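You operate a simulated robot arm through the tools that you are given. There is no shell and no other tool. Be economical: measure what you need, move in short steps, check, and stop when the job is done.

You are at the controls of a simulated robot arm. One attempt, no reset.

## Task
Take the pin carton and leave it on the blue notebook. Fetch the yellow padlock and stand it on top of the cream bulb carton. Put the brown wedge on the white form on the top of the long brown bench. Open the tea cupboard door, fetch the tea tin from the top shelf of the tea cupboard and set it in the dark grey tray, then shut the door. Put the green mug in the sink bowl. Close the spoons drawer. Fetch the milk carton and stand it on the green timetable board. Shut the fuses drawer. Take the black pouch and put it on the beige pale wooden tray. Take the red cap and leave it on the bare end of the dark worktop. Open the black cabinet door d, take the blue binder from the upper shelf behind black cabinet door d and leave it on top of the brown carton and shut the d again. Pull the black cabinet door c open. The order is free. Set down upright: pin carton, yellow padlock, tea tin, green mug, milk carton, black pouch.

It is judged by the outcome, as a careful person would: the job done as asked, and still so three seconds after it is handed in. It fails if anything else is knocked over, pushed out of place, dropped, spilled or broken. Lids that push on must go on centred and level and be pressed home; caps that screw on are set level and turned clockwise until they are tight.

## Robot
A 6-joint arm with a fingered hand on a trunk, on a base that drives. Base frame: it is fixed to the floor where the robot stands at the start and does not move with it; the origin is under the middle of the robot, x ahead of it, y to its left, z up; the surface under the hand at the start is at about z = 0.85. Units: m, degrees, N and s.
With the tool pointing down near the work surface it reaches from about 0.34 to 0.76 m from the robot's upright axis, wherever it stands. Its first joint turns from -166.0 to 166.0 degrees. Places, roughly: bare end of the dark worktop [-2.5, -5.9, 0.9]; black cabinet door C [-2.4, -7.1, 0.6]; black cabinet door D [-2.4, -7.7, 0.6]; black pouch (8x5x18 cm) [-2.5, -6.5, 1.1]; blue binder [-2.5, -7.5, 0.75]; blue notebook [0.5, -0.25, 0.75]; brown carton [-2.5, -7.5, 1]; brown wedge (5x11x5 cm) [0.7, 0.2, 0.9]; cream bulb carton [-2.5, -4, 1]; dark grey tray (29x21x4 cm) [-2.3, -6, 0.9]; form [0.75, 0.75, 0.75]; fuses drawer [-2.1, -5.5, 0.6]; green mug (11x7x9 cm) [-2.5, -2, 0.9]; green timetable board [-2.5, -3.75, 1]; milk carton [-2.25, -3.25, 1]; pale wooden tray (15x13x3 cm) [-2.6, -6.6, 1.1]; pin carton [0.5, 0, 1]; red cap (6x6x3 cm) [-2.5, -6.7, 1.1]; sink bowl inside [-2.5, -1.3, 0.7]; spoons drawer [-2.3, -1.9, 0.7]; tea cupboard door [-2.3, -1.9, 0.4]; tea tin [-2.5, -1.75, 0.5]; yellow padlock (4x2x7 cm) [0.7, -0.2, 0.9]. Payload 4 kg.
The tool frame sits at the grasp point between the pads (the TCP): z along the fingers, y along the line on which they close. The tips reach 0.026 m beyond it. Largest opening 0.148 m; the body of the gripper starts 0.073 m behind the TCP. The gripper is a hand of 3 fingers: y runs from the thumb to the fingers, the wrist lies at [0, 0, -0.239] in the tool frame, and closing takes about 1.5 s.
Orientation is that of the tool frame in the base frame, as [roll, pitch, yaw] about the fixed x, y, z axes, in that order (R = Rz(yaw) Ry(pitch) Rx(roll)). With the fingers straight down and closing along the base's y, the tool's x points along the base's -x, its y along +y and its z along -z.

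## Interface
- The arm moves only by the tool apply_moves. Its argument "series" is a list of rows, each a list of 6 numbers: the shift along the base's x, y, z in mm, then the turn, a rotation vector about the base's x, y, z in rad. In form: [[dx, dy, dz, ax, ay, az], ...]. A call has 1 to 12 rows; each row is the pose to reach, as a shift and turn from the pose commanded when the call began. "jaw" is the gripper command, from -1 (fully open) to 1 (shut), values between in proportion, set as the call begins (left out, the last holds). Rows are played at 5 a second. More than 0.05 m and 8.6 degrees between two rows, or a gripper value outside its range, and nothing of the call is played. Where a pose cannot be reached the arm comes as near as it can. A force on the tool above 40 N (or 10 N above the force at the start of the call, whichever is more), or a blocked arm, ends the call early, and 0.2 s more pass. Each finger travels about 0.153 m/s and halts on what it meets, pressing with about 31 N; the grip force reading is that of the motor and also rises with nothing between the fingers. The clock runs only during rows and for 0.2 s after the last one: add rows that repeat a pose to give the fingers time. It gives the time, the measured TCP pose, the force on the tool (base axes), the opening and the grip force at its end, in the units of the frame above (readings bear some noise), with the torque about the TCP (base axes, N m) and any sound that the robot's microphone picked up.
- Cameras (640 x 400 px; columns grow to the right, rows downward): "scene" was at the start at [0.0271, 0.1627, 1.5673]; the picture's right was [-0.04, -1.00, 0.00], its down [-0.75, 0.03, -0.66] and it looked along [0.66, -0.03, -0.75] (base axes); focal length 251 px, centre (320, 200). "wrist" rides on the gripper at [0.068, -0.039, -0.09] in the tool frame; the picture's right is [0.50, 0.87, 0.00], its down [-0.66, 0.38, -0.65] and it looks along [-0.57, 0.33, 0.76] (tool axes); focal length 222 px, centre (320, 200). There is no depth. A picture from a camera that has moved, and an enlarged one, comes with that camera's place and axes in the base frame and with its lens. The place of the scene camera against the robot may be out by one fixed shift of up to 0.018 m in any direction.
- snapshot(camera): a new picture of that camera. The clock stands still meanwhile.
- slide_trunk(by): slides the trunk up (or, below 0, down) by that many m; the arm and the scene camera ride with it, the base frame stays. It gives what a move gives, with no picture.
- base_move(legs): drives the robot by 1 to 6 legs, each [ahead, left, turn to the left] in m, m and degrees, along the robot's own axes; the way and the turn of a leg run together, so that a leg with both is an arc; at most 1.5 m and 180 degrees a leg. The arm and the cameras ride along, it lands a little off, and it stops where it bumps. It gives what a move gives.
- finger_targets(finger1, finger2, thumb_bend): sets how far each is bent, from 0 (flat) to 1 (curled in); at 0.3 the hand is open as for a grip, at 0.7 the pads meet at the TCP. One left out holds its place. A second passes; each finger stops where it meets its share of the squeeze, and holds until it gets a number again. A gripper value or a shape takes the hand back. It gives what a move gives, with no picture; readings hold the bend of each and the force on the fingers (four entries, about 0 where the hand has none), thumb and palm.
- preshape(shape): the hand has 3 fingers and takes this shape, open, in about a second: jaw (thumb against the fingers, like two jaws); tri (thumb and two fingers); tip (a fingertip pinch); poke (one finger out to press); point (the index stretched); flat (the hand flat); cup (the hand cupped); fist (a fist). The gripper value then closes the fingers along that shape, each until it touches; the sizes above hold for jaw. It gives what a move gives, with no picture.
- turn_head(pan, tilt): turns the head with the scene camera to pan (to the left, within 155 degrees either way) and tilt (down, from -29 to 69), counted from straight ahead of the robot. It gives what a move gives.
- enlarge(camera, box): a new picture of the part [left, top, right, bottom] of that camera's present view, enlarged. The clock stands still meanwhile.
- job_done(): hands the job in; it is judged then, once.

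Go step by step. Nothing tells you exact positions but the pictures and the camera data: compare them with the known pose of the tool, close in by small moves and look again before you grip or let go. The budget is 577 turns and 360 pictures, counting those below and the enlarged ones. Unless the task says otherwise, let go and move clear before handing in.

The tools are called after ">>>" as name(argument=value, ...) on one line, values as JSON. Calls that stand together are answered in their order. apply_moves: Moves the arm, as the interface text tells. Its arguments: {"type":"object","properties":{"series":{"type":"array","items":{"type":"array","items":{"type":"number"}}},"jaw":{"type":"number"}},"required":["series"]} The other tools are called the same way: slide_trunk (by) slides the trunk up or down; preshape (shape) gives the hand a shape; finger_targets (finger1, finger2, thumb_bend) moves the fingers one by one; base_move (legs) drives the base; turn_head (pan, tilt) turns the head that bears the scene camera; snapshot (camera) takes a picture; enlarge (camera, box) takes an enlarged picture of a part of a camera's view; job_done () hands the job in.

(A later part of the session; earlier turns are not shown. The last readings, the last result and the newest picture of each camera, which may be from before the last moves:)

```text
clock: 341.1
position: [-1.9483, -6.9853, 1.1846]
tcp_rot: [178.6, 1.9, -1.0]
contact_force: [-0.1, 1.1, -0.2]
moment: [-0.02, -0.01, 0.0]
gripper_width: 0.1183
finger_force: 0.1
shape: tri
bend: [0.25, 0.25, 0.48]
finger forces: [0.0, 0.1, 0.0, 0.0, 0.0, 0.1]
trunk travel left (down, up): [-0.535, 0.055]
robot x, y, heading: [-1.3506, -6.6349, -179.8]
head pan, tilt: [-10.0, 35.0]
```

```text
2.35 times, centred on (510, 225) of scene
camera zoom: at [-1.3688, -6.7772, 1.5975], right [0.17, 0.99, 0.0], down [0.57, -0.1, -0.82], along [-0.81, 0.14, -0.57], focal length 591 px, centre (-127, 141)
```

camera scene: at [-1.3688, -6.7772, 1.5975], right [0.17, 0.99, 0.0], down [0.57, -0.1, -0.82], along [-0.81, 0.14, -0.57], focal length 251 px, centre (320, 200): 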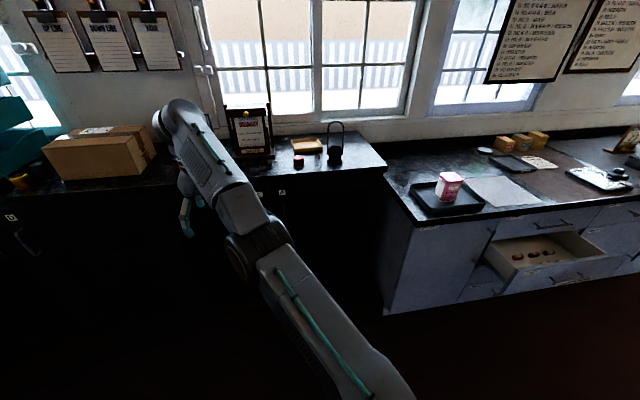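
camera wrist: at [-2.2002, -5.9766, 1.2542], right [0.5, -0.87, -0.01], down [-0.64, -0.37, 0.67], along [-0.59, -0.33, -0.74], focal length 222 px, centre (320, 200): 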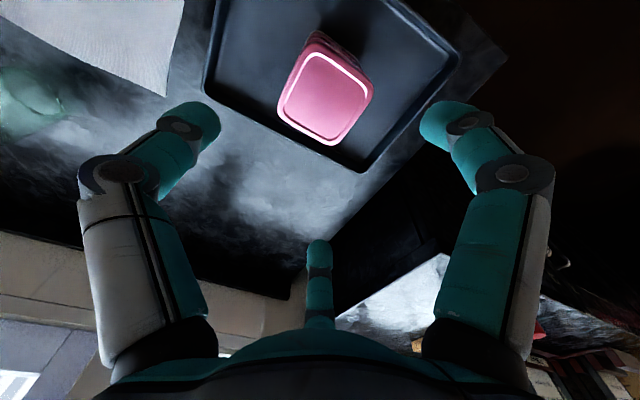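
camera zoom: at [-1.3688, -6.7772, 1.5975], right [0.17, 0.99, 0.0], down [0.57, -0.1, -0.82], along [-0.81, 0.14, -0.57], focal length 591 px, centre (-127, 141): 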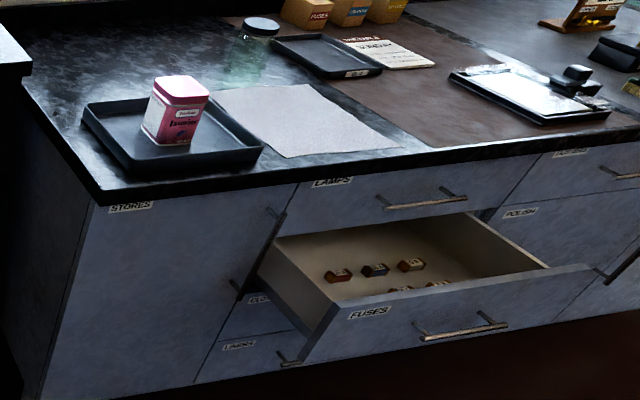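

>>> slide_trunk(by=0.05)

>>> apply_moves(series=[[0, 45, 0, 0.024, -0.033, 0], [0, 90, 0, 0.024, -0.033, 0], [0, 135, 0, 0.024, -0.033, 0], [0, 180, 0, 0.024, -0.033, 0], [0, 225, 0, 0.024, -0.033, 0], [0, 270, 0, 0.024, -0.033, 0], [0, 300, 0, 0.024, -0.033, 0], [0, 300, 0, 0.024, -0.033, 0]])

>>> base_move(legs=[[0.42, 0, 0]])

>>> snapshot(camera="wrist")

>>> snapshot(camera="scene")

```text
clock: 342.0
position: [-1.947, -6.9849, 1.2344]
tcp_rot: [178.6, 2.0, -1.0]
contact_force: [0.1, -0.2, -0.4]
moment: [0.0, 0.03, -0.01]
gripper_width: 0.1183
finger_force: 0.0
shape: tri
bend: [0.25, 0.25, 0.48]
finger forces: [0.0, 0.1, 0.0, 0.0, 0.1, 0.1]
trunk travel left (down, up): [-0.585, 0.005]
robot x, y, heading: [-1.3546, -6.6366, -180.0]
head pan, tilt: [-10.0, 35.0]
```

```text
clock: 343.8
position: [-1.9441, -6.6851, 1.2338]
tcp_rot: [179.9, 0.2, -1.0]
contact_force: [-0.2, 0.4, -0.1]
moment: [0.0, 0.03, 0.02]
gripper_width: 0.1182
finger_force: 0.0
shape: tri
bend: [0.25, 0.25, 0.48]
finger forces: [0.1, 0.0, 0.0, 0.0, 0.0, 0.0]
out of reach, approached as far as the arm can: row 1, 2, 3, 4
trunk travel left (down, up): [-0.585, 0.005]
robot x, y, heading: [-1.3534, -6.633, -179.4]
head pan, tilt: [-10.0, 35.0]
```

```text
clock: 346.4
position: [-2.3718, -6.6894, 1.2339]
tcp_rot: [-180.0, 0.0, -0.8]
contact_force: [0.0, -0.7, -1.0]
moment: [-0.03, -0.04, 0.01]
gripper_width: 0.1182
finger_force: 0.0
shape: tri
bend: [0.25, 0.25, 0.48]
finger forces: [0.1, 0.0, 0.1, 0.0, 0.0, 0.0]
trunk travel left (down, up): [-0.585, 0.005]
robot x, y, heading: [-1.7745, -6.6388, -179.7]
head pan, tilt: [-10.0, 35.0]
```

```text
172 pictures are left
camera wrist: at [-2.3037, -6.6515, 1.3234], right [0.49, -0.87, 0.0], down [-0.66, -0.37, 0.65], along [-0.57, -0.32, -0.76], focal length 222 px, centre (320, 200)
```

wrist: 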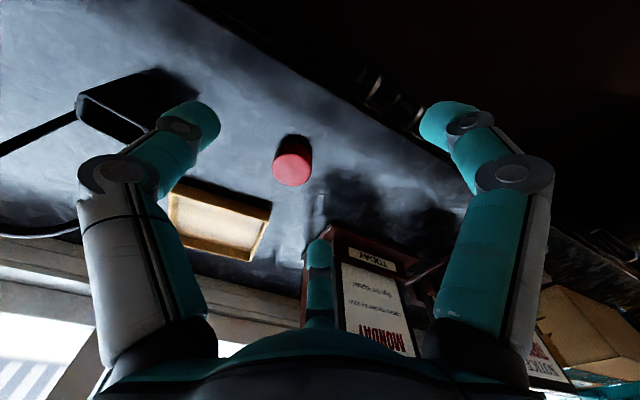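

```text
171 pictures are left
camera scene: at [-1.7955, -6.7798, 1.6475], right [0.17, 0.99, 0.0], down [0.57, -0.1, -0.82], along [-0.81, 0.14, -0.57], focal length 251 px, centre (320, 200)
```

scene: 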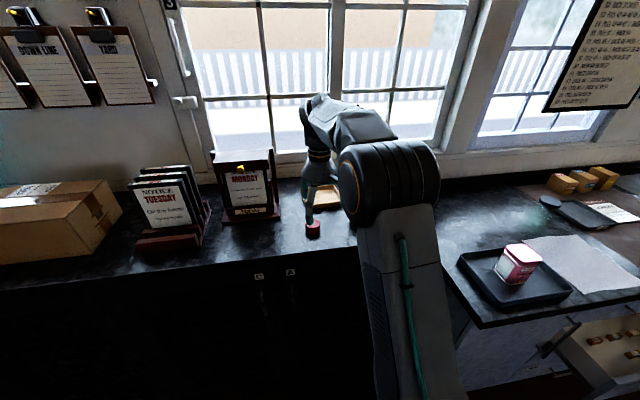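

>>> apply_moves(series=[[-35, -3, -30, 0, 0, 0], [-75, -6, -60, 0, 0, 0], [-113, -10, -90, 0, 0, 0], [-113, -10, -110, 0, 0, 0], [-113, -10, -110, 0, 0, 0]], jaw=-0.4)

>>> snapshot(camera="wrist")

```text
clock: 347.6
position: [-2.4868, -6.6994, 1.1251]
tcp_rot: [-180.0, 0.2, -0.7]
contact_force: [-0.4, -0.3, -0.3]
moment: [0.0, -0.03, 0.02]
gripper_width: 0.1041
finger_force: 0.1
shape: tri
bend: [0.28, 0.28, 0.74]
finger forces: [0.0, 0.0, 0.0, 0.0, 0.0, 0.0]
trunk travel left (down, up): [-0.585, 0.005]
robot x, y, heading: [-1.7781, -6.6406, -179.7]
head pan, tilt: [-10.0, 35.0]
```

```text
170 pictures are left
camera wrist: at [-2.4181, -6.6616, 1.214], right [0.49, -0.87, 0.0], down [-0.66, -0.37, 0.66], along [-0.57, -0.32, -0.76], focal length 222 px, centre (320, 200)
```

wrist: 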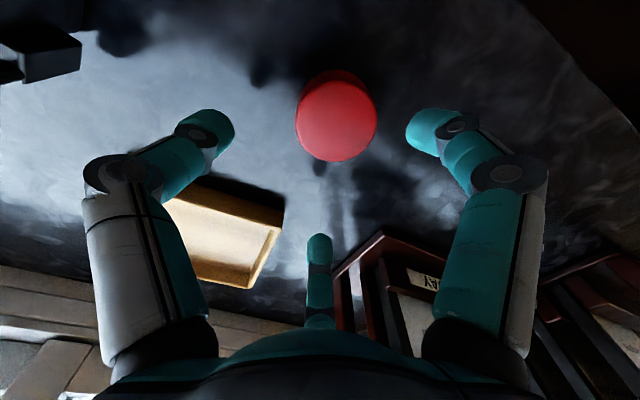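

>>> apply_moves(series=[[10, -2, -25, 0, 0, 0], [20, -4, -50, 0, 0, 0], [20, -4, -72, 0, 0, 0], [20, -4, -72, 0, 0, 0]])

>>> snapshot(camera="wrist")

```text
clock: 348.3
position: [-2.4699, -6.7041, 1.0755]
tcp_rot: [179.8, 1.4, -0.7]
contact_force: [-0.3, 0.5, 22.3]
moment: [-0.43, -1.08, 0.05]
gripper_width: 0.1027
finger_force: 0.1
shape: tri
bend: [0.22, 0.28, 0.74]
finger forces: [19.0, 0.0, 0.0, 0.0, 2.9, 0.0]
trunk travel left (down, up): [-0.585, 0.005]
robot x, y, heading: [-1.7779, -6.6363, -179.9]
head pan, tilt: [-10.0, 35.0]
stopped in row 3: the force on the tool passed its limit at 55 N (the readings are from after the stop); the commanded pose is now the measured one
```

```text
169 pictures are left
camera wrist: at [-2.3993, -6.6653, 1.1643], right [0.49, -0.87, -0.01], down [-0.64, -0.37, 0.67], along [-0.59, -0.32, -0.74], focal length 222 px, centre (320, 200)
```

wrist: 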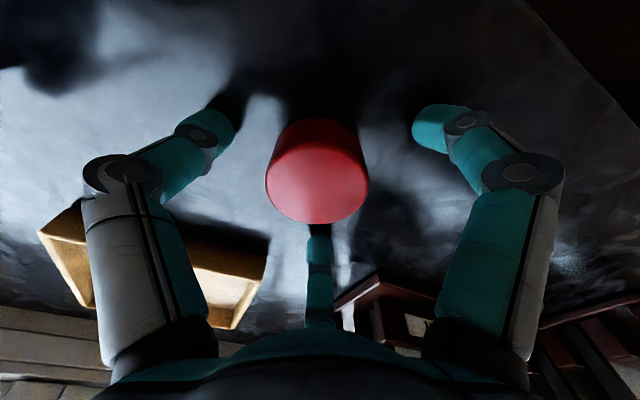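

>>> apply_moves(series=[[0, 0, 5, 0, -0.024, 0], [0, 0, 5, 0, -0.024, 0]])

>>> apply_moves(series=[[0, 0, 0, 0, 0, 0], [0, 0, 0, 0, 0, 0], [0, 0, 0, 0, 0, 0], [0, 0, 0, 0, 0, 0], [0, 0, 0, 0, 0, 0], [0, 0, 0, 0, 0, 0]], jaw=0.8)

>>> snapshot(camera="wrist")

```text
clock: 348.9
position: [-2.4697, -6.7044, 1.0783]
tcp_rot: [179.9, -0.4, -0.7]
contact_force: [0.3, 0.4, 2.6]
moment: [-0.06, 0.17, 0.03]
gripper_width: 0.1032
finger_force: 0.0
shape: tri
bend: [0.28, 0.27, 0.74]
finger forces: [0.0, 3.4, 0.0, 0.0, 0.1, 0.0]
trunk travel left (down, up): [-0.585, 0.005]
robot x, y, heading: [-1.7777, -6.6398, -179.6]
head pan, tilt: [-10.0, 35.0]
```

```text
clock: 350.3
position: [-2.4707, -6.7033, 1.0773]
tcp_rot: [179.9, -0.2, -0.7]
contact_force: [0.5, 0.5, -0.4]
moment: [0.03, 0.01, -0.03]
gripper_width: 0.043
finger_force: 31.3
shape: tri
bend: [0.77, 0.76, 0.7]
finger forces: [27.2, 26.7, 0.0, 0.1, 27.7, 0.1]
trunk travel left (down, up): [-0.585, 0.005]
robot x, y, heading: [-1.7777, -6.6385, -179.6]
head pan, tilt: [-10.0, 35.0]
```

```text
168 pictures are left
camera wrist: at [-2.4017, -6.6657, 1.1679], right [0.49, -0.87, 0.0], down [-0.66, -0.37, 0.65], along [-0.57, -0.32, -0.76], focal length 222 px, centre (320, 200)
```

wrist: 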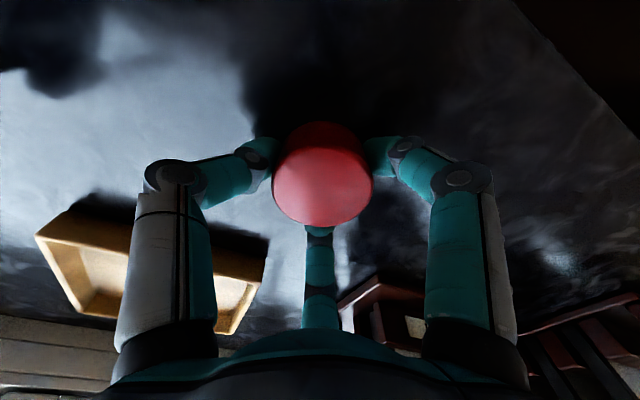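

The open fuses drawer is in the way of reaching the worktop end, so I let the cap stay here for now and do the pouch first.

>>> apply_moves(series=[[0, 0, 0, 0, 0, 0], [0, 0, 0, 0, 0, 0], [0, 0, 0, 0, 0, 0], [0, 0, 0, 0, 0, 0]], jaw=-0.5)

>>> apply_moves(series=[[0, 0, 40, 0, 0, 0], [0, 0, 80, 0, 0, 0], [10, 0, 120, 0, 0, 0], [40, 0, 150, 0, 0, 0], [70, 10, 160, 0, 0, 0], [100, 30, 160, 0, 0, 0], [100, 30, 160, 0, 0, 0]])

>>> snapshot(camera="wrist")

>>> snapshot(camera="scene")

```text
clock: 351.3
position: [-2.4697, -6.704, 1.0767]
tcp_rot: [179.9, -0.2, -0.7]
contact_force: [0.0, 0.1, 0.3]
moment: [0.02, -0.02, 0.02]
gripper_width: 0.1109
finger_force: 0.2
shape: tri
bend: [0.27, 0.27, 0.55]
finger forces: [0.1, 0.0, 0.1, 0.0, 0.1, 0.0]
trunk travel left (down, up): [-0.585, 0.005]
robot x, y, heading: [-1.7777, -6.6399, -179.6]
head pan, tilt: [-10.0, 35.0]
```

```text
clock: 352.9
position: [-2.3694, -6.6717, 1.2364]
tcp_rot: [179.8, -0.4, -0.8]
contact_force: [-0.1, 0.5, -0.4]
moment: [0.03, 0.04, 0.01]
gripper_width: 0.1108
finger_force: 0.1
shape: tri
bend: [0.27, 0.27, 0.55]
finger forces: [0.1, 0.0, 0.1, 0.0, 0.0, 0.0]
trunk travel left (down, up): [-0.585, 0.005]
robot x, y, heading: [-1.7806, -6.6414, -179.5]
head pan, tilt: [-10.0, 35.0]
```

```text
167 pictures are left
camera wrist: at [-2.3015, -6.6334, 1.3264], right [0.49, -0.87, 0.0], down [-0.66, -0.37, 0.65], along [-0.57, -0.32, -0.76], focal length 222 px, centre (320, 200)
```

wrist: 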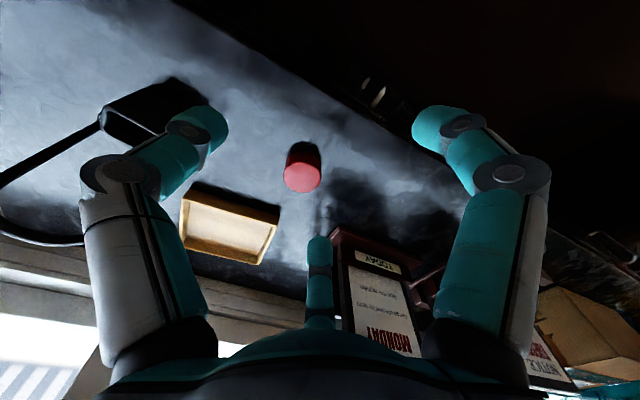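

```text
166 pictures are left
camera scene: at [-1.7951, -6.7797, 1.6475], right [0.17, 0.99, 0.0], down [0.57, -0.1, -0.82], along [-0.81, 0.14, -0.57], focal length 251 px, centre (320, 200)
```

scene: 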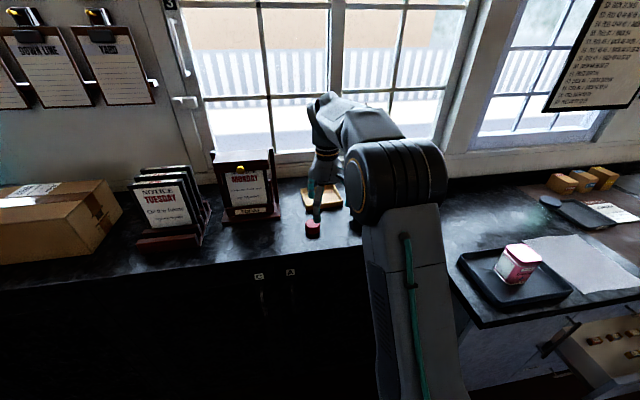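

>>> apply_moves(series=[[5, 0, 0, 0, 0, -0.143], [10, 0, 0, 0, 0, -0.286], [15, 0, 0, 0, 0, -0.429], [20, 0, 0, 0, 0, -0.571], [25, 0, 0, 0, 0, -0.714], [30, 0, 0, 0, 0, -0.857], [35, 0, 0, 0, 0, -1.0], [40, 0, 0, 0, 0, -1.143], [45, 0, 0, 0, 0, -1.286], [50, 0, 0, 0, 0, -1.43], [55, 0, 0, 0, 0, -1.56], [55, 0, 0, 0, 0, -1.56]], jaw=-0.2)

>>> snapshot(camera="wrist")

```text
clock: 355.5
position: [-2.3151, -6.6746, 1.2381]
tcp_rot: [179.9, -0.3, -90.2]
contact_force: [-0.3, -0.4, -0.2]
moment: [-0.03, -0.05, 0.03]
gripper_width: 0.0894
finger_force: 0.0
shape: tri
bend: [0.32, 0.32, 0.7]
finger forces: [0.0, 0.0, 0.1, 0.0, 0.1, 0.0]
trunk travel left (down, up): [-0.585, 0.005]
robot x, y, heading: [-1.7805, -6.6414, -179.6]
head pan, tilt: [-10.0, 35.0]
```

```text
165 pictures are left
camera wrist: at [-2.2753, -6.7411, 1.3274], right [-0.87, -0.5, 0.0], down [-0.37, 0.66, 0.65], along [-0.33, 0.56, -0.76], focal length 222 px, centre (320, 200)
```

wrist: 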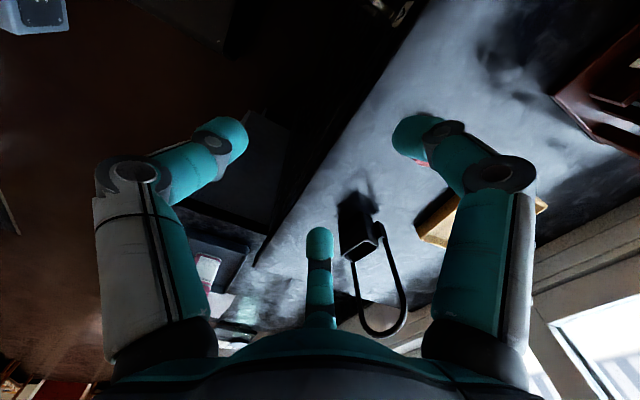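

>>> apply_moves(series=[[0, 0, 30, 0, 0, 0], [0, 0, 62, 0, 0, 0], [0, 0, 62, 0, 0, 0]], jaw=-0.1)

>>> base_move(legs=[[0.1, 0, 0]])

>>> apply_moves(series=[[-10, 40, 0, 0, 0, 0], [-25, 80, 0, 0, 0, 0], [-45, 115, 0, 0, 0, 0.03], [-52, 130, 0, 0, 0, 0.05], [-52, 130, 0, 0, 0, 0.05]])

>>> snapshot(camera="wrist")

>>> snapshot(camera="scene")

```text
clock: 356.3
position: [-2.3129, -6.6742, 1.301]
tcp_rot: [179.9, -0.4, -90.1]
contact_force: [-0.3, 0.0, -0.7]
moment: [-0.02, -0.02, -0.01]
gripper_width: 0.082
finger_force: 0.1
shape: tri
bend: [0.34, 0.34, 0.7]
finger forces: [0.0, 0.0, 0.0, 0.0, 0.1, 0.0]
trunk travel left (down, up): [-0.585, 0.005]
robot x, y, heading: [-1.7746, -6.6396, -179.5]
head pan, tilt: [-10.0, 35.0]
```

```text
clock: 357.5
position: [-2.4145, -6.6738, 1.2998]
tcp_rot: [180.0, -0.2, -89.9]
contact_force: [-0.5, -0.3, 0.7]
moment: [0.01, -0.01, -0.03]
gripper_width: 0.0819
finger_force: 0.1
shape: tri
bend: [0.34, 0.34, 0.7]
finger forces: [0.1, 0.0, 0.1, 0.1, 0.1, 0.0]
trunk travel left (down, up): [-0.585, 0.005]
robot x, y, heading: [-1.8794, -6.6374, -179.5]
head pan, tilt: [-10.0, 35.0]
```

```text
clock: 358.7
position: [-2.4647, -6.546, 1.2988]
tcp_rot: [179.8, -0.4, -87.1]
contact_force: [-0.3, -0.1, 0.5]
moment: [0.04, 0.0, 0.0]
gripper_width: 0.0821
finger_force: 0.0
shape: tri
bend: [0.34, 0.34, 0.7]
finger forces: [0.1, 0.0, 0.0, 0.0, 0.0, 0.0]
trunk travel left (down, up): [-0.585, 0.005]
robot x, y, heading: [-1.8779, -6.6425, -179.5]
head pan, tilt: [-10.0, 35.0]
```

```text
164 pictures are left
camera wrist: at [-2.4225, -6.6107, 1.3894], right [-0.84, -0.54, 0.0], down [-0.41, 0.64, 0.65], along [-0.35, 0.55, -0.76], focal length 222 px, centre (320, 200)
```

wrist: 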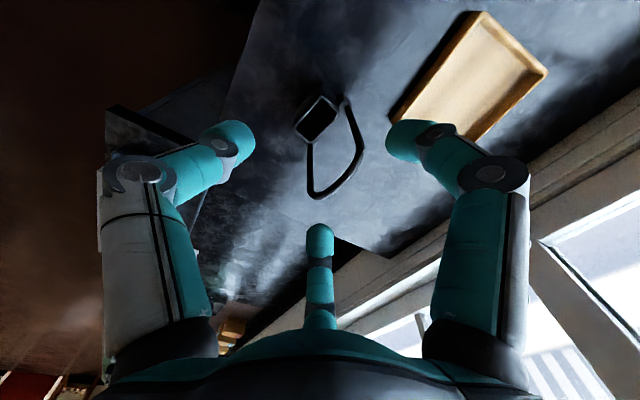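

```text
163 pictures are left
camera scene: at [-1.8949, -6.7805, 1.6475], right [0.17, 0.99, 0.0], down [0.57, -0.1, -0.82], along [-0.81, 0.14, -0.57], focal length 251 px, centre (320, 200)
```

scene: 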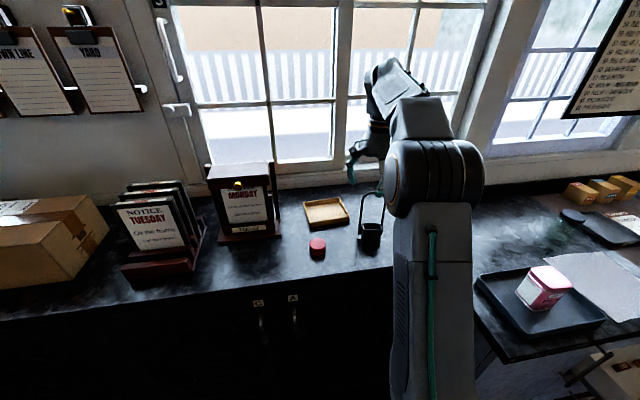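

>>> apply_moves(series=[[-23, 18, 0, 0, 0, -0.05], [-23, 18, -20, 0, 0, -0.05], [-23, 18, -20, 0, 0, -0.05]])

>>> snapshot(camera="wrist")

>>> enlarge(camera="scene", box=[320, 130, 440, 270])

```text
clock: 359.5
position: [-2.487, -6.5292, 1.2809]
tcp_rot: [179.9, -0.3, -90.1]
contact_force: [-0.7, 0.3, 0.0]
moment: [-0.01, -0.02, 0.01]
gripper_width: 0.0819
finger_force: 0.0
shape: tri
bend: [0.34, 0.34, 0.7]
finger forces: [0.1, 0.0, 0.1, 0.0, 0.2, 0.0]
trunk travel left (down, up): [-0.585, 0.005]
robot x, y, heading: [-1.8791, -6.642, -179.5]
head pan, tilt: [-10.0, 35.0]
```

```text
162 pictures are left
camera wrist: at [-2.4482, -6.5952, 1.371], right [-0.87, -0.5, 0.0], down [-0.38, 0.66, 0.65], along [-0.33, 0.56, -0.76], focal length 222 px, centre (320, 200)
```

wrist: 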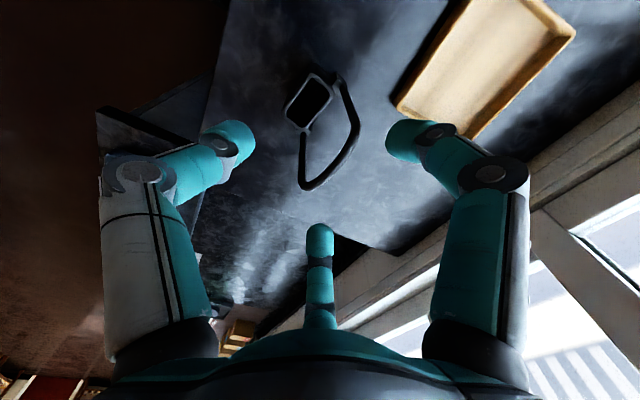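

```text
2.86 times, centred on (380, 200) of scene
camera zoom: at [-1.8946, -6.7806, 1.6475], right [0.17, 0.99, 0.0], down [0.57, -0.1, -0.82], along [-0.81, 0.14, -0.57], focal length 717 px, centre (149, 200)
```

zoom: 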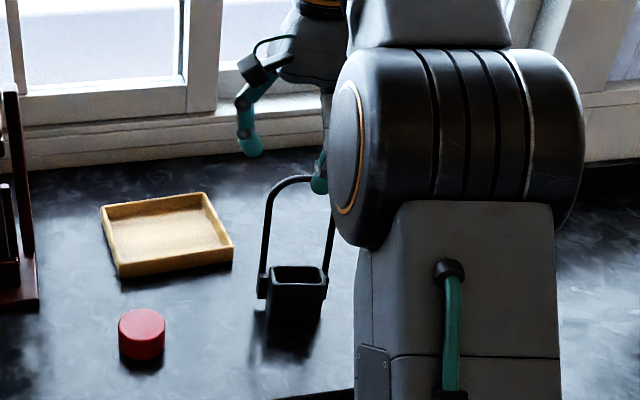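

>>> apply_moves(series=[[-6, 2, -15, 0, 0, 0], [-6, 2, -30, 0, 0, 0], [-6, 2, -43, 0, 0, 0], [-6, 2, -43, 0, 0, 0]])

>>> snapshot(camera="wrist")

```text
clock: 360.5
position: [-2.4938, -6.5249, 1.2367]
tcp_rot: [179.8, -0.4, -90.1]
contact_force: [0.1, -0.1, -0.7]
moment: [-0.01, 0.01, 0.0]
gripper_width: 0.082
finger_force: 0.1
shape: tri
bend: [0.34, 0.34, 0.7]
finger forces: [0.1, 0.0, 0.0, 0.0, 0.0, 0.0]
trunk travel left (down, up): [-0.585, 0.005]
robot x, y, heading: [-1.8792, -6.639, -179.4]
head pan, tilt: [-10.0, 35.0]
```

```text
160 pictures are left
camera wrist: at [-2.4553, -6.5925, 1.3277], right [-0.87, -0.5, 0.0], down [-0.38, 0.66, 0.65], along [-0.33, 0.56, -0.76], focal length 222 px, centre (320, 200)
```

wrist: 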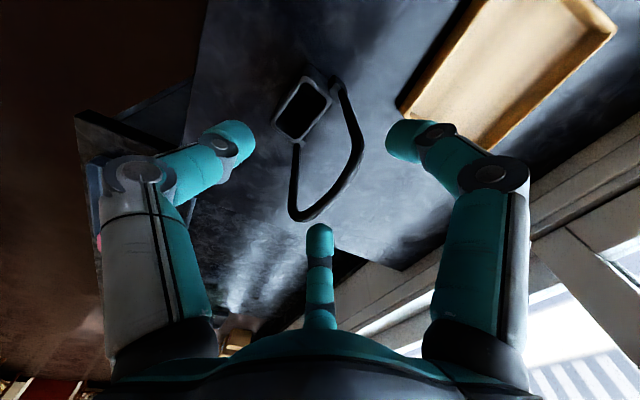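

>>> apply_moves(series=[[-4, 0, -6, 0, 0, 0], [-4, 0, -6, 0, 0, 0]])

>>> apply_moves(series=[[0, 0, 0, 0, 0, 0], [0, 0, 0, 0, 0, 0], [0, 0, 0, 0, 0, 0], [0, 0, 0, 0, 0, 0], [0, 0, 0, 0, 0, 0], [0, 0, 0, 0, 0, 0]], jaw=1)

>>> snapshot(camera="wrist")

```text
clock: 361.1
position: [-2.4978, -6.526, 1.2315]
tcp_rot: [179.9, -0.4, -90.0]
contact_force: [0.3, 0.5, -0.2]
moment: [0.0, -0.03, 0.0]
gripper_width: 0.0819
finger_force: 0.1
shape: tri
bend: [0.34, 0.34, 0.7]
finger forces: [0.1, 0.0, 0.0, 0.0, 0.1, 0.1]
trunk travel left (down, up): [-0.585, 0.005]
robot x, y, heading: [-1.8784, -6.6407, -179.7]
head pan, tilt: [-10.0, 35.0]
```

```text
clock: 362.5
position: [-2.4979, -6.5248, 1.2312]
tcp_rot: [180.0, -0.2, -90.1]
contact_force: [1.2, 0.5, 0.3]
moment: [-0.02, 0.03, -0.02]
gripper_width: 0.0001
finger_force: 31.2
shape: tri
bend: [0.7, 0.7, 0.7]
finger forces: [0.0, 0.0, 0.0, 0.1, 0.1, 0.0]
trunk travel left (down, up): [-0.585, 0.005]
robot x, y, heading: [-1.8767, -6.6379, -179.4]
head pan, tilt: [-10.0, 35.0]
```

```text
159 pictures are left
camera wrist: at [-2.459, -6.5924, 1.3222], right [-0.87, -0.5, 0.0], down [-0.38, 0.66, 0.65], along [-0.33, 0.56, -0.76], focal length 222 px, centre (320, 200)
```

wrist: 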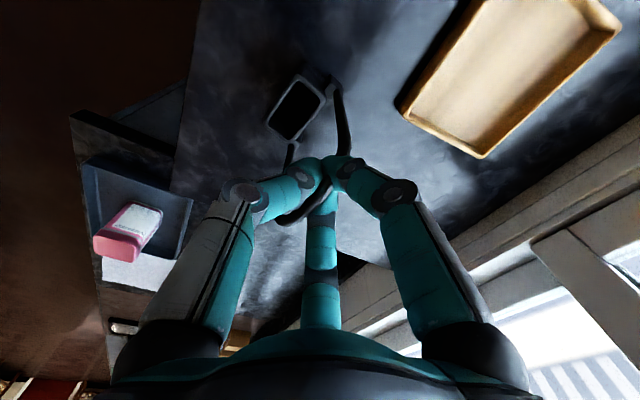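

>>> apply_moves(series=[[0, 0, 10, 0, 0, 0], [0, 0, 20, 0, 0, 0], [0, 0, 30, 0, 0, 0], [0, 0, 45, 0, 0, 0], [0, 0, 60, 0, 0, 0], [0, 0, 80, 0, 0, 0], [0, 0, 80, 0, 0, 0]])

>>> snapshot(camera="wrist")

>>> snapshot(camera="scene")

```text
clock: 364.1
position: [-2.4977, -6.5249, 1.3104]
tcp_rot: [179.9, -0.5, -90.1]
contact_force: [0.5, -0.7, -3.6]
moment: [-0.02, -0.03, -0.01]
gripper_width: 0.0
finger_force: 30.8
shape: tri
bend: [0.7, 0.7, 0.7]
finger forces: [0.0, 0.0, 0.0, 0.0, 0.0, 0.0]
trunk travel left (down, up): [-0.585, 0.005]
robot x, y, heading: [-1.8775, -6.6406, -179.9]
head pan, tilt: [-10.0, 35.0]
```

```text
158 pictures are left
camera wrist: at [-2.4587, -6.5926, 1.402], right [-0.87, -0.5, 0.0], down [-0.38, 0.66, 0.65], along [-0.33, 0.56, -0.76], focal length 222 px, centre (320, 200)
```

wrist: 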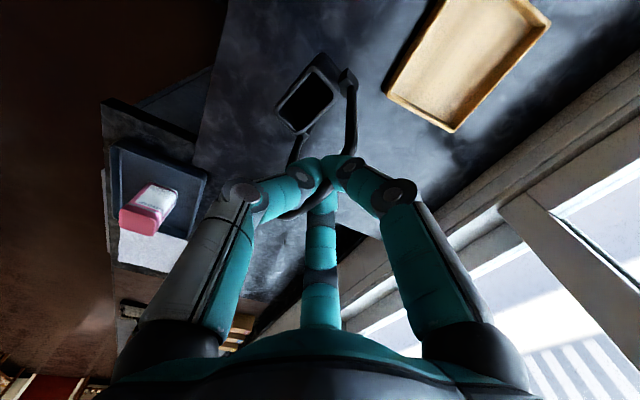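

```text
157 pictures are left
camera scene: at [-1.8951, -6.7805, 1.6475], right [0.17, 0.99, 0.0], down [0.57, -0.1, -0.82], along [-0.81, 0.14, -0.57], focal length 251 px, centre (320, 200)
```

scene: 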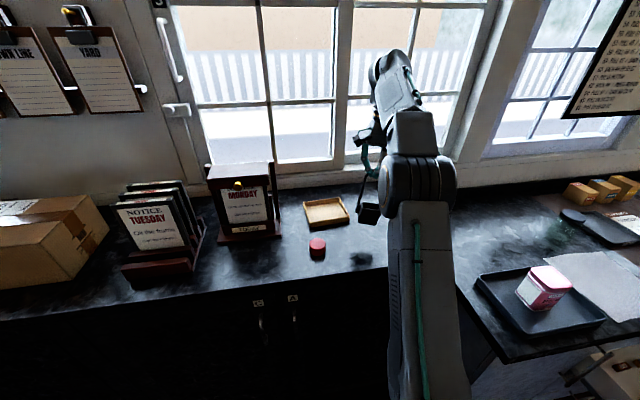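

>>> base_move(legs=[[0.05, 0.03, 0]])

>>> apply_moves(series=[[-20, -25, 0, 0, 0, 0], [-40, -50, 0, 0, 0, 0], [-60, -75, 0, 0, 0, 0], [-80, -88, 0, 0, 0, 0], [-88, -88, 0, 0, 0, 0], [-88, -88, 0, 0, 0, 0]])

>>> snapshot(camera="wrist")

>>> enlarge(camera="scene", box=[280, 120, 420, 270])

```text
clock: 365.1
position: [-2.5487, -6.5543, 1.3102]
tcp_rot: [180.0, -0.4, -90.3]
contact_force: [0.2, 0.0, -1.8]
moment: [-0.01, 0.0, -0.05]
gripper_width: 0.0001
finger_force: 31.1
shape: tri
bend: [0.7, 0.7, 0.7]
finger forces: [0.0, 0.0, 0.1, 0.0, 0.0, 0.1]
trunk travel left (down, up): [-0.585, 0.005]
robot x, y, heading: [-1.9293, -6.6691, -179.5]
head pan, tilt: [-10.0, 35.0]
```

```text
clock: 366.4
position: [-2.5902, -6.6495, 1.2873]
tcp_rot: [180.0, -0.4, -90.2]
contact_force: [1.3, 0.9, -1.8]
moment: [-0.01, 0.0, 0.02]
gripper_width: 0.0002
finger_force: 31.3
shape: tri
bend: [0.7, 0.7, 0.7]
finger forces: [0.1, 0.1, 0.0, 0.0, 0.0, 0.1]
out of reach, approached as far as the arm can: row 2, 3, 4, 5, 6
trunk travel left (down, up): [-0.585, 0.005]
robot x, y, heading: [-1.928, -6.6708, -180.0]
head pan, tilt: [-10.0, 35.0]
```

```text
156 pictures are left
camera wrist: at [-2.5501, -6.7156, 1.3779], right [-0.87, -0.5, 0.0], down [-0.38, 0.66, 0.65], along [-0.33, 0.56, -0.76], focal length 222 px, centre (320, 200)
```

wrist: 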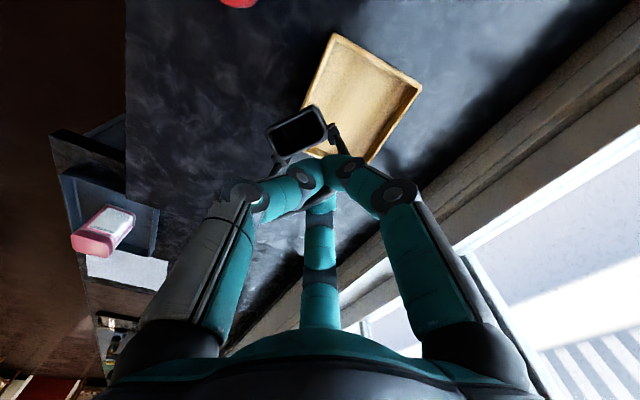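

```text
2.67 times, centred on (350, 195) of scene
camera zoom: at [-1.9446, -6.8101, 1.6475], right [0.17, 0.99, 0.0], down [0.57, -0.1, -0.82], along [-0.81, 0.14, -0.57], focal length 670 px, centre (240, 213)
```

zoom: 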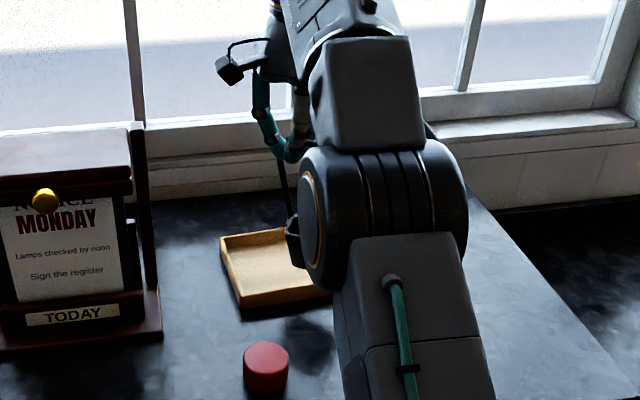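

>>> apply_moves(series=[[-8, -6, 2, 0, 0.06, 0], [-16, -12, 4, 0, 0.12, 0], [-24, -18, 6, 0, 0.18, 0], [-32, -24, 8, 0, 0.24, 0], [-40, -30, 8, 0, 0.3, 0], [-48, -30, 8, 0, 0.36, 0], [-48, -30, 8, 0, 0.36, 0], [-48, -30, 8, 0, 0.36, 0]])

>>> snapshot(camera="wrist")

>>> enlarge(camera="scene", box=[280, 120, 420, 270])

```text
clock: 368.2
position: [-2.6363, -6.6767, 1.2932]
tcp_rot: [159.2, -0.5, -90.1]
contact_force: [-0.3, 0.7, -3.1]
moment: [-0.06, -0.02, -0.04]
gripper_width: 0.0
finger_force: 30.4
shape: tri
bend: [0.7, 0.7, 0.7]
finger forces: [0.0, 0.0, 0.0, 0.0, 0.1, 0.0]
trunk travel left (down, up): [-0.585, 0.005]
robot x, y, heading: [-1.9287, -6.6722, -179.6]
head pan, tilt: [-10.0, 35.0]
```

```text
154 pictures are left
camera wrist: at [-2.5678, -6.7439, 1.3652], right [-0.81, -0.5, 0.31], down [-0.12, 0.66, 0.74], along [-0.57, 0.56, -0.6], focal length 222 px, centre (320, 200)
```

wrist: 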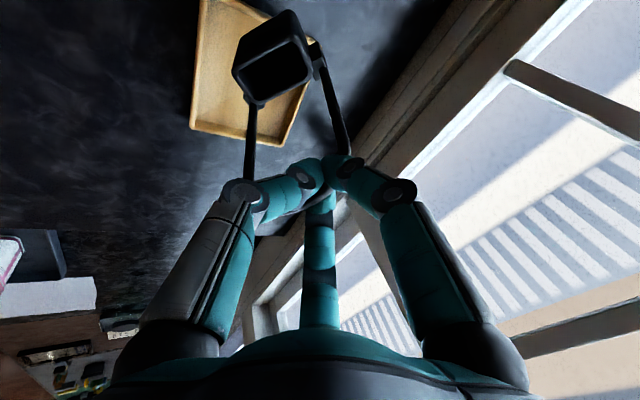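

```text
2.67 times, centred on (350, 195) of scene
camera zoom: at [-1.9449, -6.8105, 1.6475], right [0.17, 0.99, 0.0], down [0.57, -0.1, -0.82], along [-0.81, 0.14, -0.57], focal length 670 px, centre (240, 213)
```

zoom: 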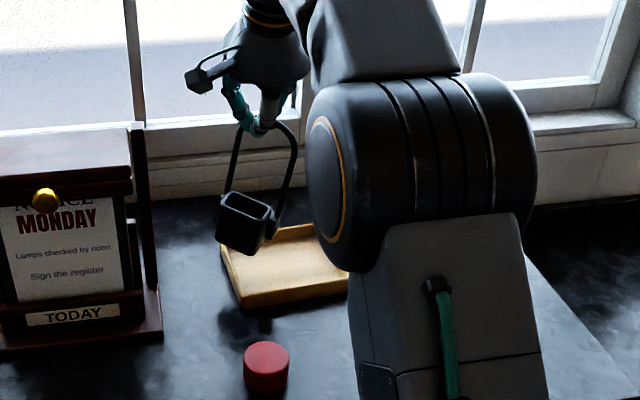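

>>> apply_moves(series=[[0, 0, 0, 0, 0, 0], [0, 0, 0, 0, 0, 0], [0, 0, 0, 0, 0, 0], [0, 0, 0, 0, 0, 0], [0, 0, 0, 0, 0, 0], [0, 0, 0, 0, 0, 0], [0, 0, 0, 0, 0, 0], [0, 0, 0, 0, 0, 0], [0, 0, 0, 0, 0, 0], [0, 0, 0, 0, 0, 0], [0, 0, 0, 0, 0, 0], [0, 0, 0, 0, 0, 0]])

>>> snapshot(camera="wrist")

>>> enlarge(camera="scene", box=[280, 120, 420, 270])

```text
clock: 370.9
position: [-2.6351, -6.6765, 1.2937]
tcp_rot: [159.4, -0.5, -90.1]
contact_force: [0.6, 0.2, -1.6]
moment: [-0.03, 0.01, -0.04]
gripper_width: 0.0
finger_force: 30.8
shape: tri
bend: [0.7, 0.7, 0.7]
finger forces: [0.1, 0.0, 0.0, 0.0, 0.0, 0.0]
trunk travel left (down, up): [-0.585, 0.005]
robot x, y, heading: [-1.928, -6.6675, -179.6]
head pan, tilt: [-10.0, 35.0]
```

```text
152 pictures are left
camera wrist: at [-2.5679, -6.7436, 1.3652], right [-0.81, -0.5, 0.31], down [-0.12, 0.66, 0.74], along [-0.57, 0.56, -0.6], focal length 222 px, centre (320, 200)
```

wrist: 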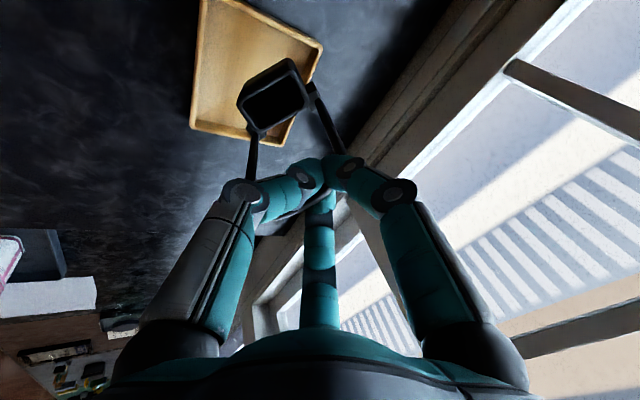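

```text
2.67 times, centred on (350, 195) of scene
camera zoom: at [-1.9449, -6.8104, 1.6475], right [0.17, 0.99, 0.0], down [0.57, -0.1, -0.82], along [-0.81, 0.14, -0.57], focal length 670 px, centre (240, 213)
```

zoom: 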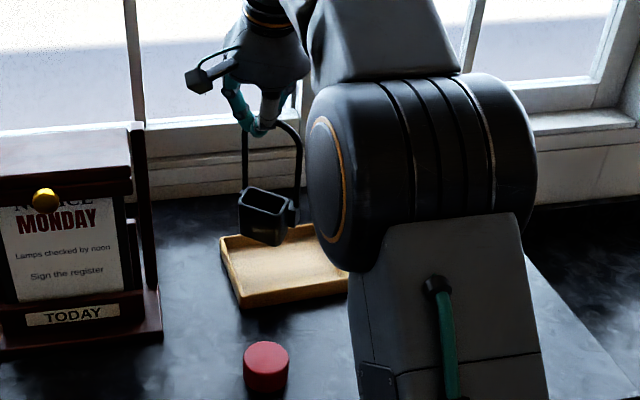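

>>> apply_moves(series=[[2, 4, 0, 0, 0, 0], [4, 6, 0, 0, 0, 0], [4, 6, 0, 0, 0, 0], [4, 6, 0, 0, 0, 0], [4, 6, 0, 0, 0, 0], [4, 6, 0, 0, 0, 0], [4, 6, 0, 0, 0, 0], [4, 6, 0, 0, 0, 0], [4, 6, 0, 0, 0, 0], [4, 6, 0, 0, 0, 0], [4, 6, 0, 0, 0, 0], [4, 6, 0, 0, 0, 0]])

>>> apply_moves(series=[[0, 0, 0, 0, 0, 0], [0, 0, 0, 0, 0, 0], [0, 0, 0, 0, 0, 0], [0, 0, 0, 0, 0, 0], [0, 0, 0, 0, 0, 0], [0, 0, 0, 0, 0, 0], [0, 0, 0, 0, 0, 0], [0, 0, 0, 0, 0, 0], [0, 0, 0, 0, 0, 0], [0, 0, 0, 0, 0, 0], [0, 0, 0, 0, 0, 0], [0, 0, 0, 0, 0, 0]])

>>> enlarge(camera="scene", box=[280, 120, 420, 270])

```text
clock: 373.4
position: [-2.6317, -6.6707, 1.2947]
tcp_rot: [159.3, -0.4, -90.0]
contact_force: [0.2, 0.5, -2.6]
moment: [0.0, 0.0, 0.02]
gripper_width: 0.0
finger_force: 31.0
shape: tri
bend: [0.7, 0.7, 0.7]
finger forces: [0.0, 0.0, 0.0, 0.0, 0.0, 0.0]
trunk travel left (down, up): [-0.585, 0.005]
robot x, y, heading: [-1.9295, -6.668, -179.6]
head pan, tilt: [-10.0, 35.0]
```

```text
clock: 376.1
position: [-2.6321, -6.6706, 1.2933]
tcp_rot: [159.3, -0.4, -90.1]
contact_force: [0.6, -1.2, -2.7]
moment: [-0.02, -0.01, 0.0]
gripper_width: 0.0
finger_force: 30.9
shape: tri
bend: [0.7, 0.7, 0.7]
finger forces: [0.0, 0.0, 0.1, 0.0, 0.1, 0.1]
trunk travel left (down, up): [-0.585, 0.005]
robot x, y, heading: [-1.926, -6.6655, -179.8]
head pan, tilt: [-10.0, 35.0]
```

```text
2.67 times, centred on (350, 195) of scene
camera zoom: at [-1.9449, -6.8104, 1.6475], right [0.17, 0.99, 0.0], down [0.57, -0.1, -0.82], along [-0.81, 0.14, -0.57], focal length 670 px, centre (240, 213)
```

zoom: 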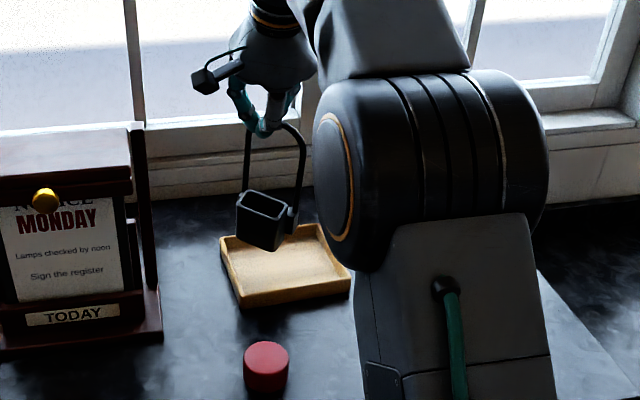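

>>> apply_moves(series=[[0, 5, 0, 0, 0, 0], [0, 10, 0, 0, 0, 0], [0, 15, 0, 0, 0, 0], [0, 18, 0, 0, 0, 0], [0, 18, -6, 0, 0, 0], [0, 18, -12, 0, 0, 0], [0, 18, -18, 0, 0, 0], [0, 18, -24, 0, 0, 0], [0, 18, -28, 0, 0, 0], [0, 18, -28, 0, 0, 0]])

>>> enlarge(camera="scene", box=[280, 120, 420, 270])

>>> snapshot(camera="wrist")

```text
clock: 378.2
position: [-2.6337, -6.6525, 1.2669]
tcp_rot: [159.2, -0.6, -90.2]
contact_force: [0.3, -0.2, -2.7]
moment: [-0.03, 0.0, -0.02]
gripper_width: 0.0
finger_force: 30.9
shape: tri
bend: [0.7, 0.7, 0.7]
finger forces: [0.1, 0.1, 0.1, 0.0, 0.0, 0.1]
trunk travel left (down, up): [-0.585, 0.005]
robot x, y, heading: [-1.9291, -6.6683, -179.5]
head pan, tilt: [-10.0, 35.0]
```

```text
2.67 times, centred on (350, 195) of scene
camera zoom: at [-1.9449, -6.8104, 1.6475], right [0.17, 0.99, 0.0], down [0.57, -0.1, -0.82], along [-0.81, 0.14, -0.57], focal length 670 px, centre (240, 213)
```

zoom: 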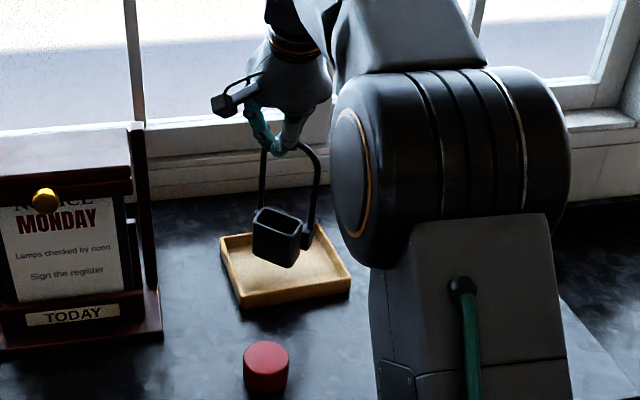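

```text
148 pictures are left
camera wrist: at [-2.5642, -6.7196, 1.3384], right [-0.81, -0.5, 0.31], down [-0.12, 0.66, 0.74], along [-0.57, 0.56, -0.6], focal length 222 px, centre (320, 200)
```

wrist: 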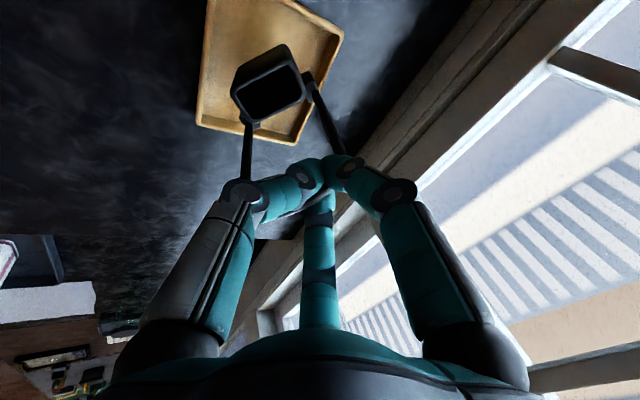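

>>> apply_moves(series=[[0, 0, -6, 0, 0, 0], [0, 0, -12, 0, 0, 0], [0, 0, -18, 0, 0, 0], [0, 0, -18, 0, 0, 0]])

>>> enlarge(camera="scene", box=[280, 120, 420, 270])

```text
clock: 379.2
position: [-2.6329, -6.652, 1.2503]
tcp_rot: [159.3, -0.6, -90.1]
contact_force: [1.4, 0.0, -2.5]
moment: [0.01, 0.02, 0.01]
gripper_width: 0.0
finger_force: 30.8
shape: tri
bend: [0.7, 0.7, 0.7]
finger forces: [0.0, 0.0, 0.1, 0.1, 0.0, 0.0]
trunk travel left (down, up): [-0.585, 0.005]
robot x, y, heading: [-1.9278, -6.6689, -179.7]
head pan, tilt: [-10.0, 35.0]
```

```text
2.67 times, centred on (350, 195) of scene
camera zoom: at [-1.9449, -6.8104, 1.6475], right [0.17, 0.99, 0.0], down [0.57, -0.1, -0.82], along [-0.81, 0.14, -0.57], focal length 670 px, centre (240, 213)
```

zoom: 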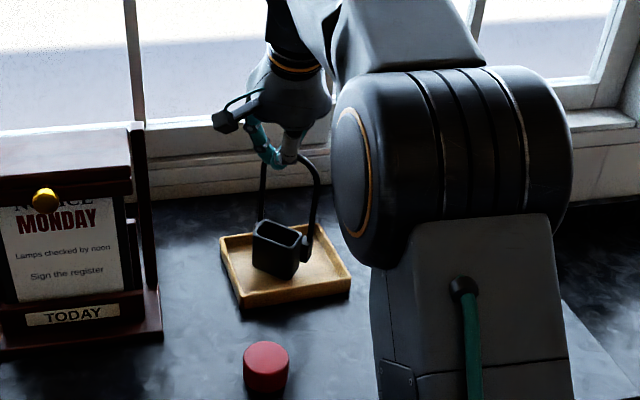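

>>> apply_moves(series=[[0, 0, -5, 0, 0, 0], [0, 0, -9, 0, 0, 0], [0, 0, -13, 0, 0, 0], [0, 0, -16, 0, 0, 0], [0, 0, -16, 0, 0, 0]])

>>> enlarge(camera="scene", box=[280, 120, 420, 270])

>>> snapshot(camera="wrist")

```text
clock: 380.4
position: [-2.6321, -6.6523, 1.2339]
tcp_rot: [159.2, -0.5, -90.0]
contact_force: [-1.0, -1.0, -0.2]
moment: [0.03, 0.02, -0.01]
gripper_width: 0.0
finger_force: 31.4
shape: tri
bend: [0.7, 0.7, 0.7]
finger forces: [0.2, 0.4, 0.0, 0.0, 0.1, 0.1]
trunk travel left (down, up): [-0.585, 0.005]
robot x, y, heading: [-1.9281, -6.6691, -179.3]
head pan, tilt: [-10.0, 35.0]
```

```text
2.67 times, centred on (350, 195) of scene
camera zoom: at [-1.9447, -6.8104, 1.6475], right [0.17, 0.99, 0.0], down [0.57, -0.1, -0.82], along [-0.81, 0.14, -0.57], focal length 670 px, centre (240, 213)
```

zoom: 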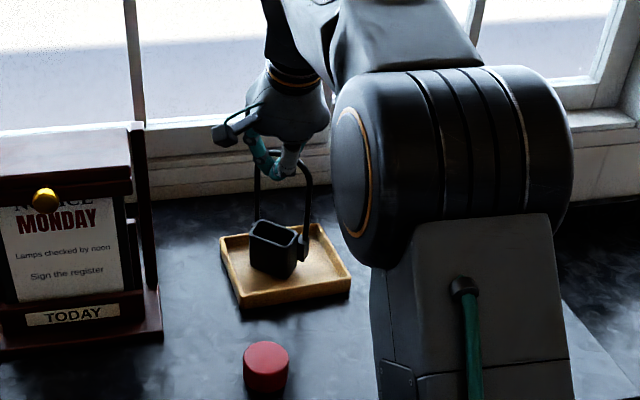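

```text
145 pictures are left
camera wrist: at [-2.5637, -6.7198, 1.3048], right [-0.81, -0.5, 0.31], down [-0.12, 0.66, 0.74], along [-0.57, 0.56, -0.6], focal length 222 px, centre (320, 200)
```

wrist: 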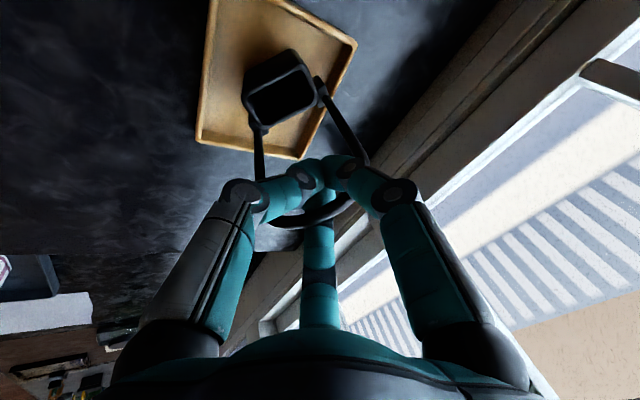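

>>> apply_moves(series=[[0, 0, 0, 0, 0, 0], [0, 0, 0, 0, 0, 0], [0, 0, 0, 0, 0, 0], [0, 0, 0, 0, 0, 0]], jaw=-0.2)

>>> snapshot(camera="wrist")

>>> enlarge(camera="scene", box=[280, 120, 420, 270])

```text
clock: 381.4
position: [-2.632, -6.6517, 1.233]
tcp_rot: [159.4, -0.4, -90.1]
contact_force: [0.0, 0.0, 0.7]
moment: [0.02, 0.01, -0.01]
gripper_width: 0.0886
finger_force: 0.1
shape: tri
bend: [0.32, 0.32, 0.7]
finger forces: [0.0, 0.0, 0.0, 0.0, 0.0, 0.0]
trunk travel left (down, up): [-0.585, 0.005]
robot x, y, heading: [-1.9243, -6.67, -179.7]
head pan, tilt: [-10.0, 35.0]
```

```text
144 pictures are left
camera wrist: at [-2.5637, -6.7197, 1.3049], right [-0.81, -0.5, 0.31], down [-0.12, 0.66, 0.74], along [-0.57, 0.56, -0.6], focal length 222 px, centre (320, 200)
```

wrist: 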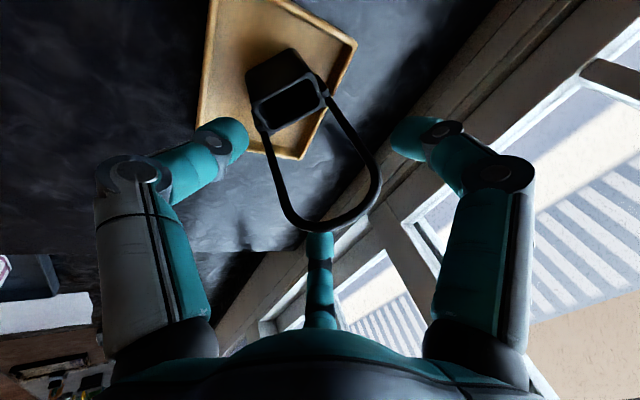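

```text
2.67 times, centred on (350, 195) of scene
camera zoom: at [-1.9446, -6.8104, 1.6475], right [0.17, 0.99, 0.0], down [0.57, -0.1, -0.82], along [-0.81, 0.14, -0.57], focal length 670 px, centre (240, 213)
```

zoom: 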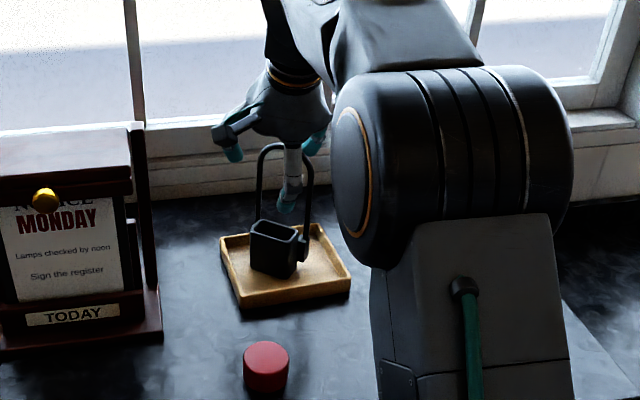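

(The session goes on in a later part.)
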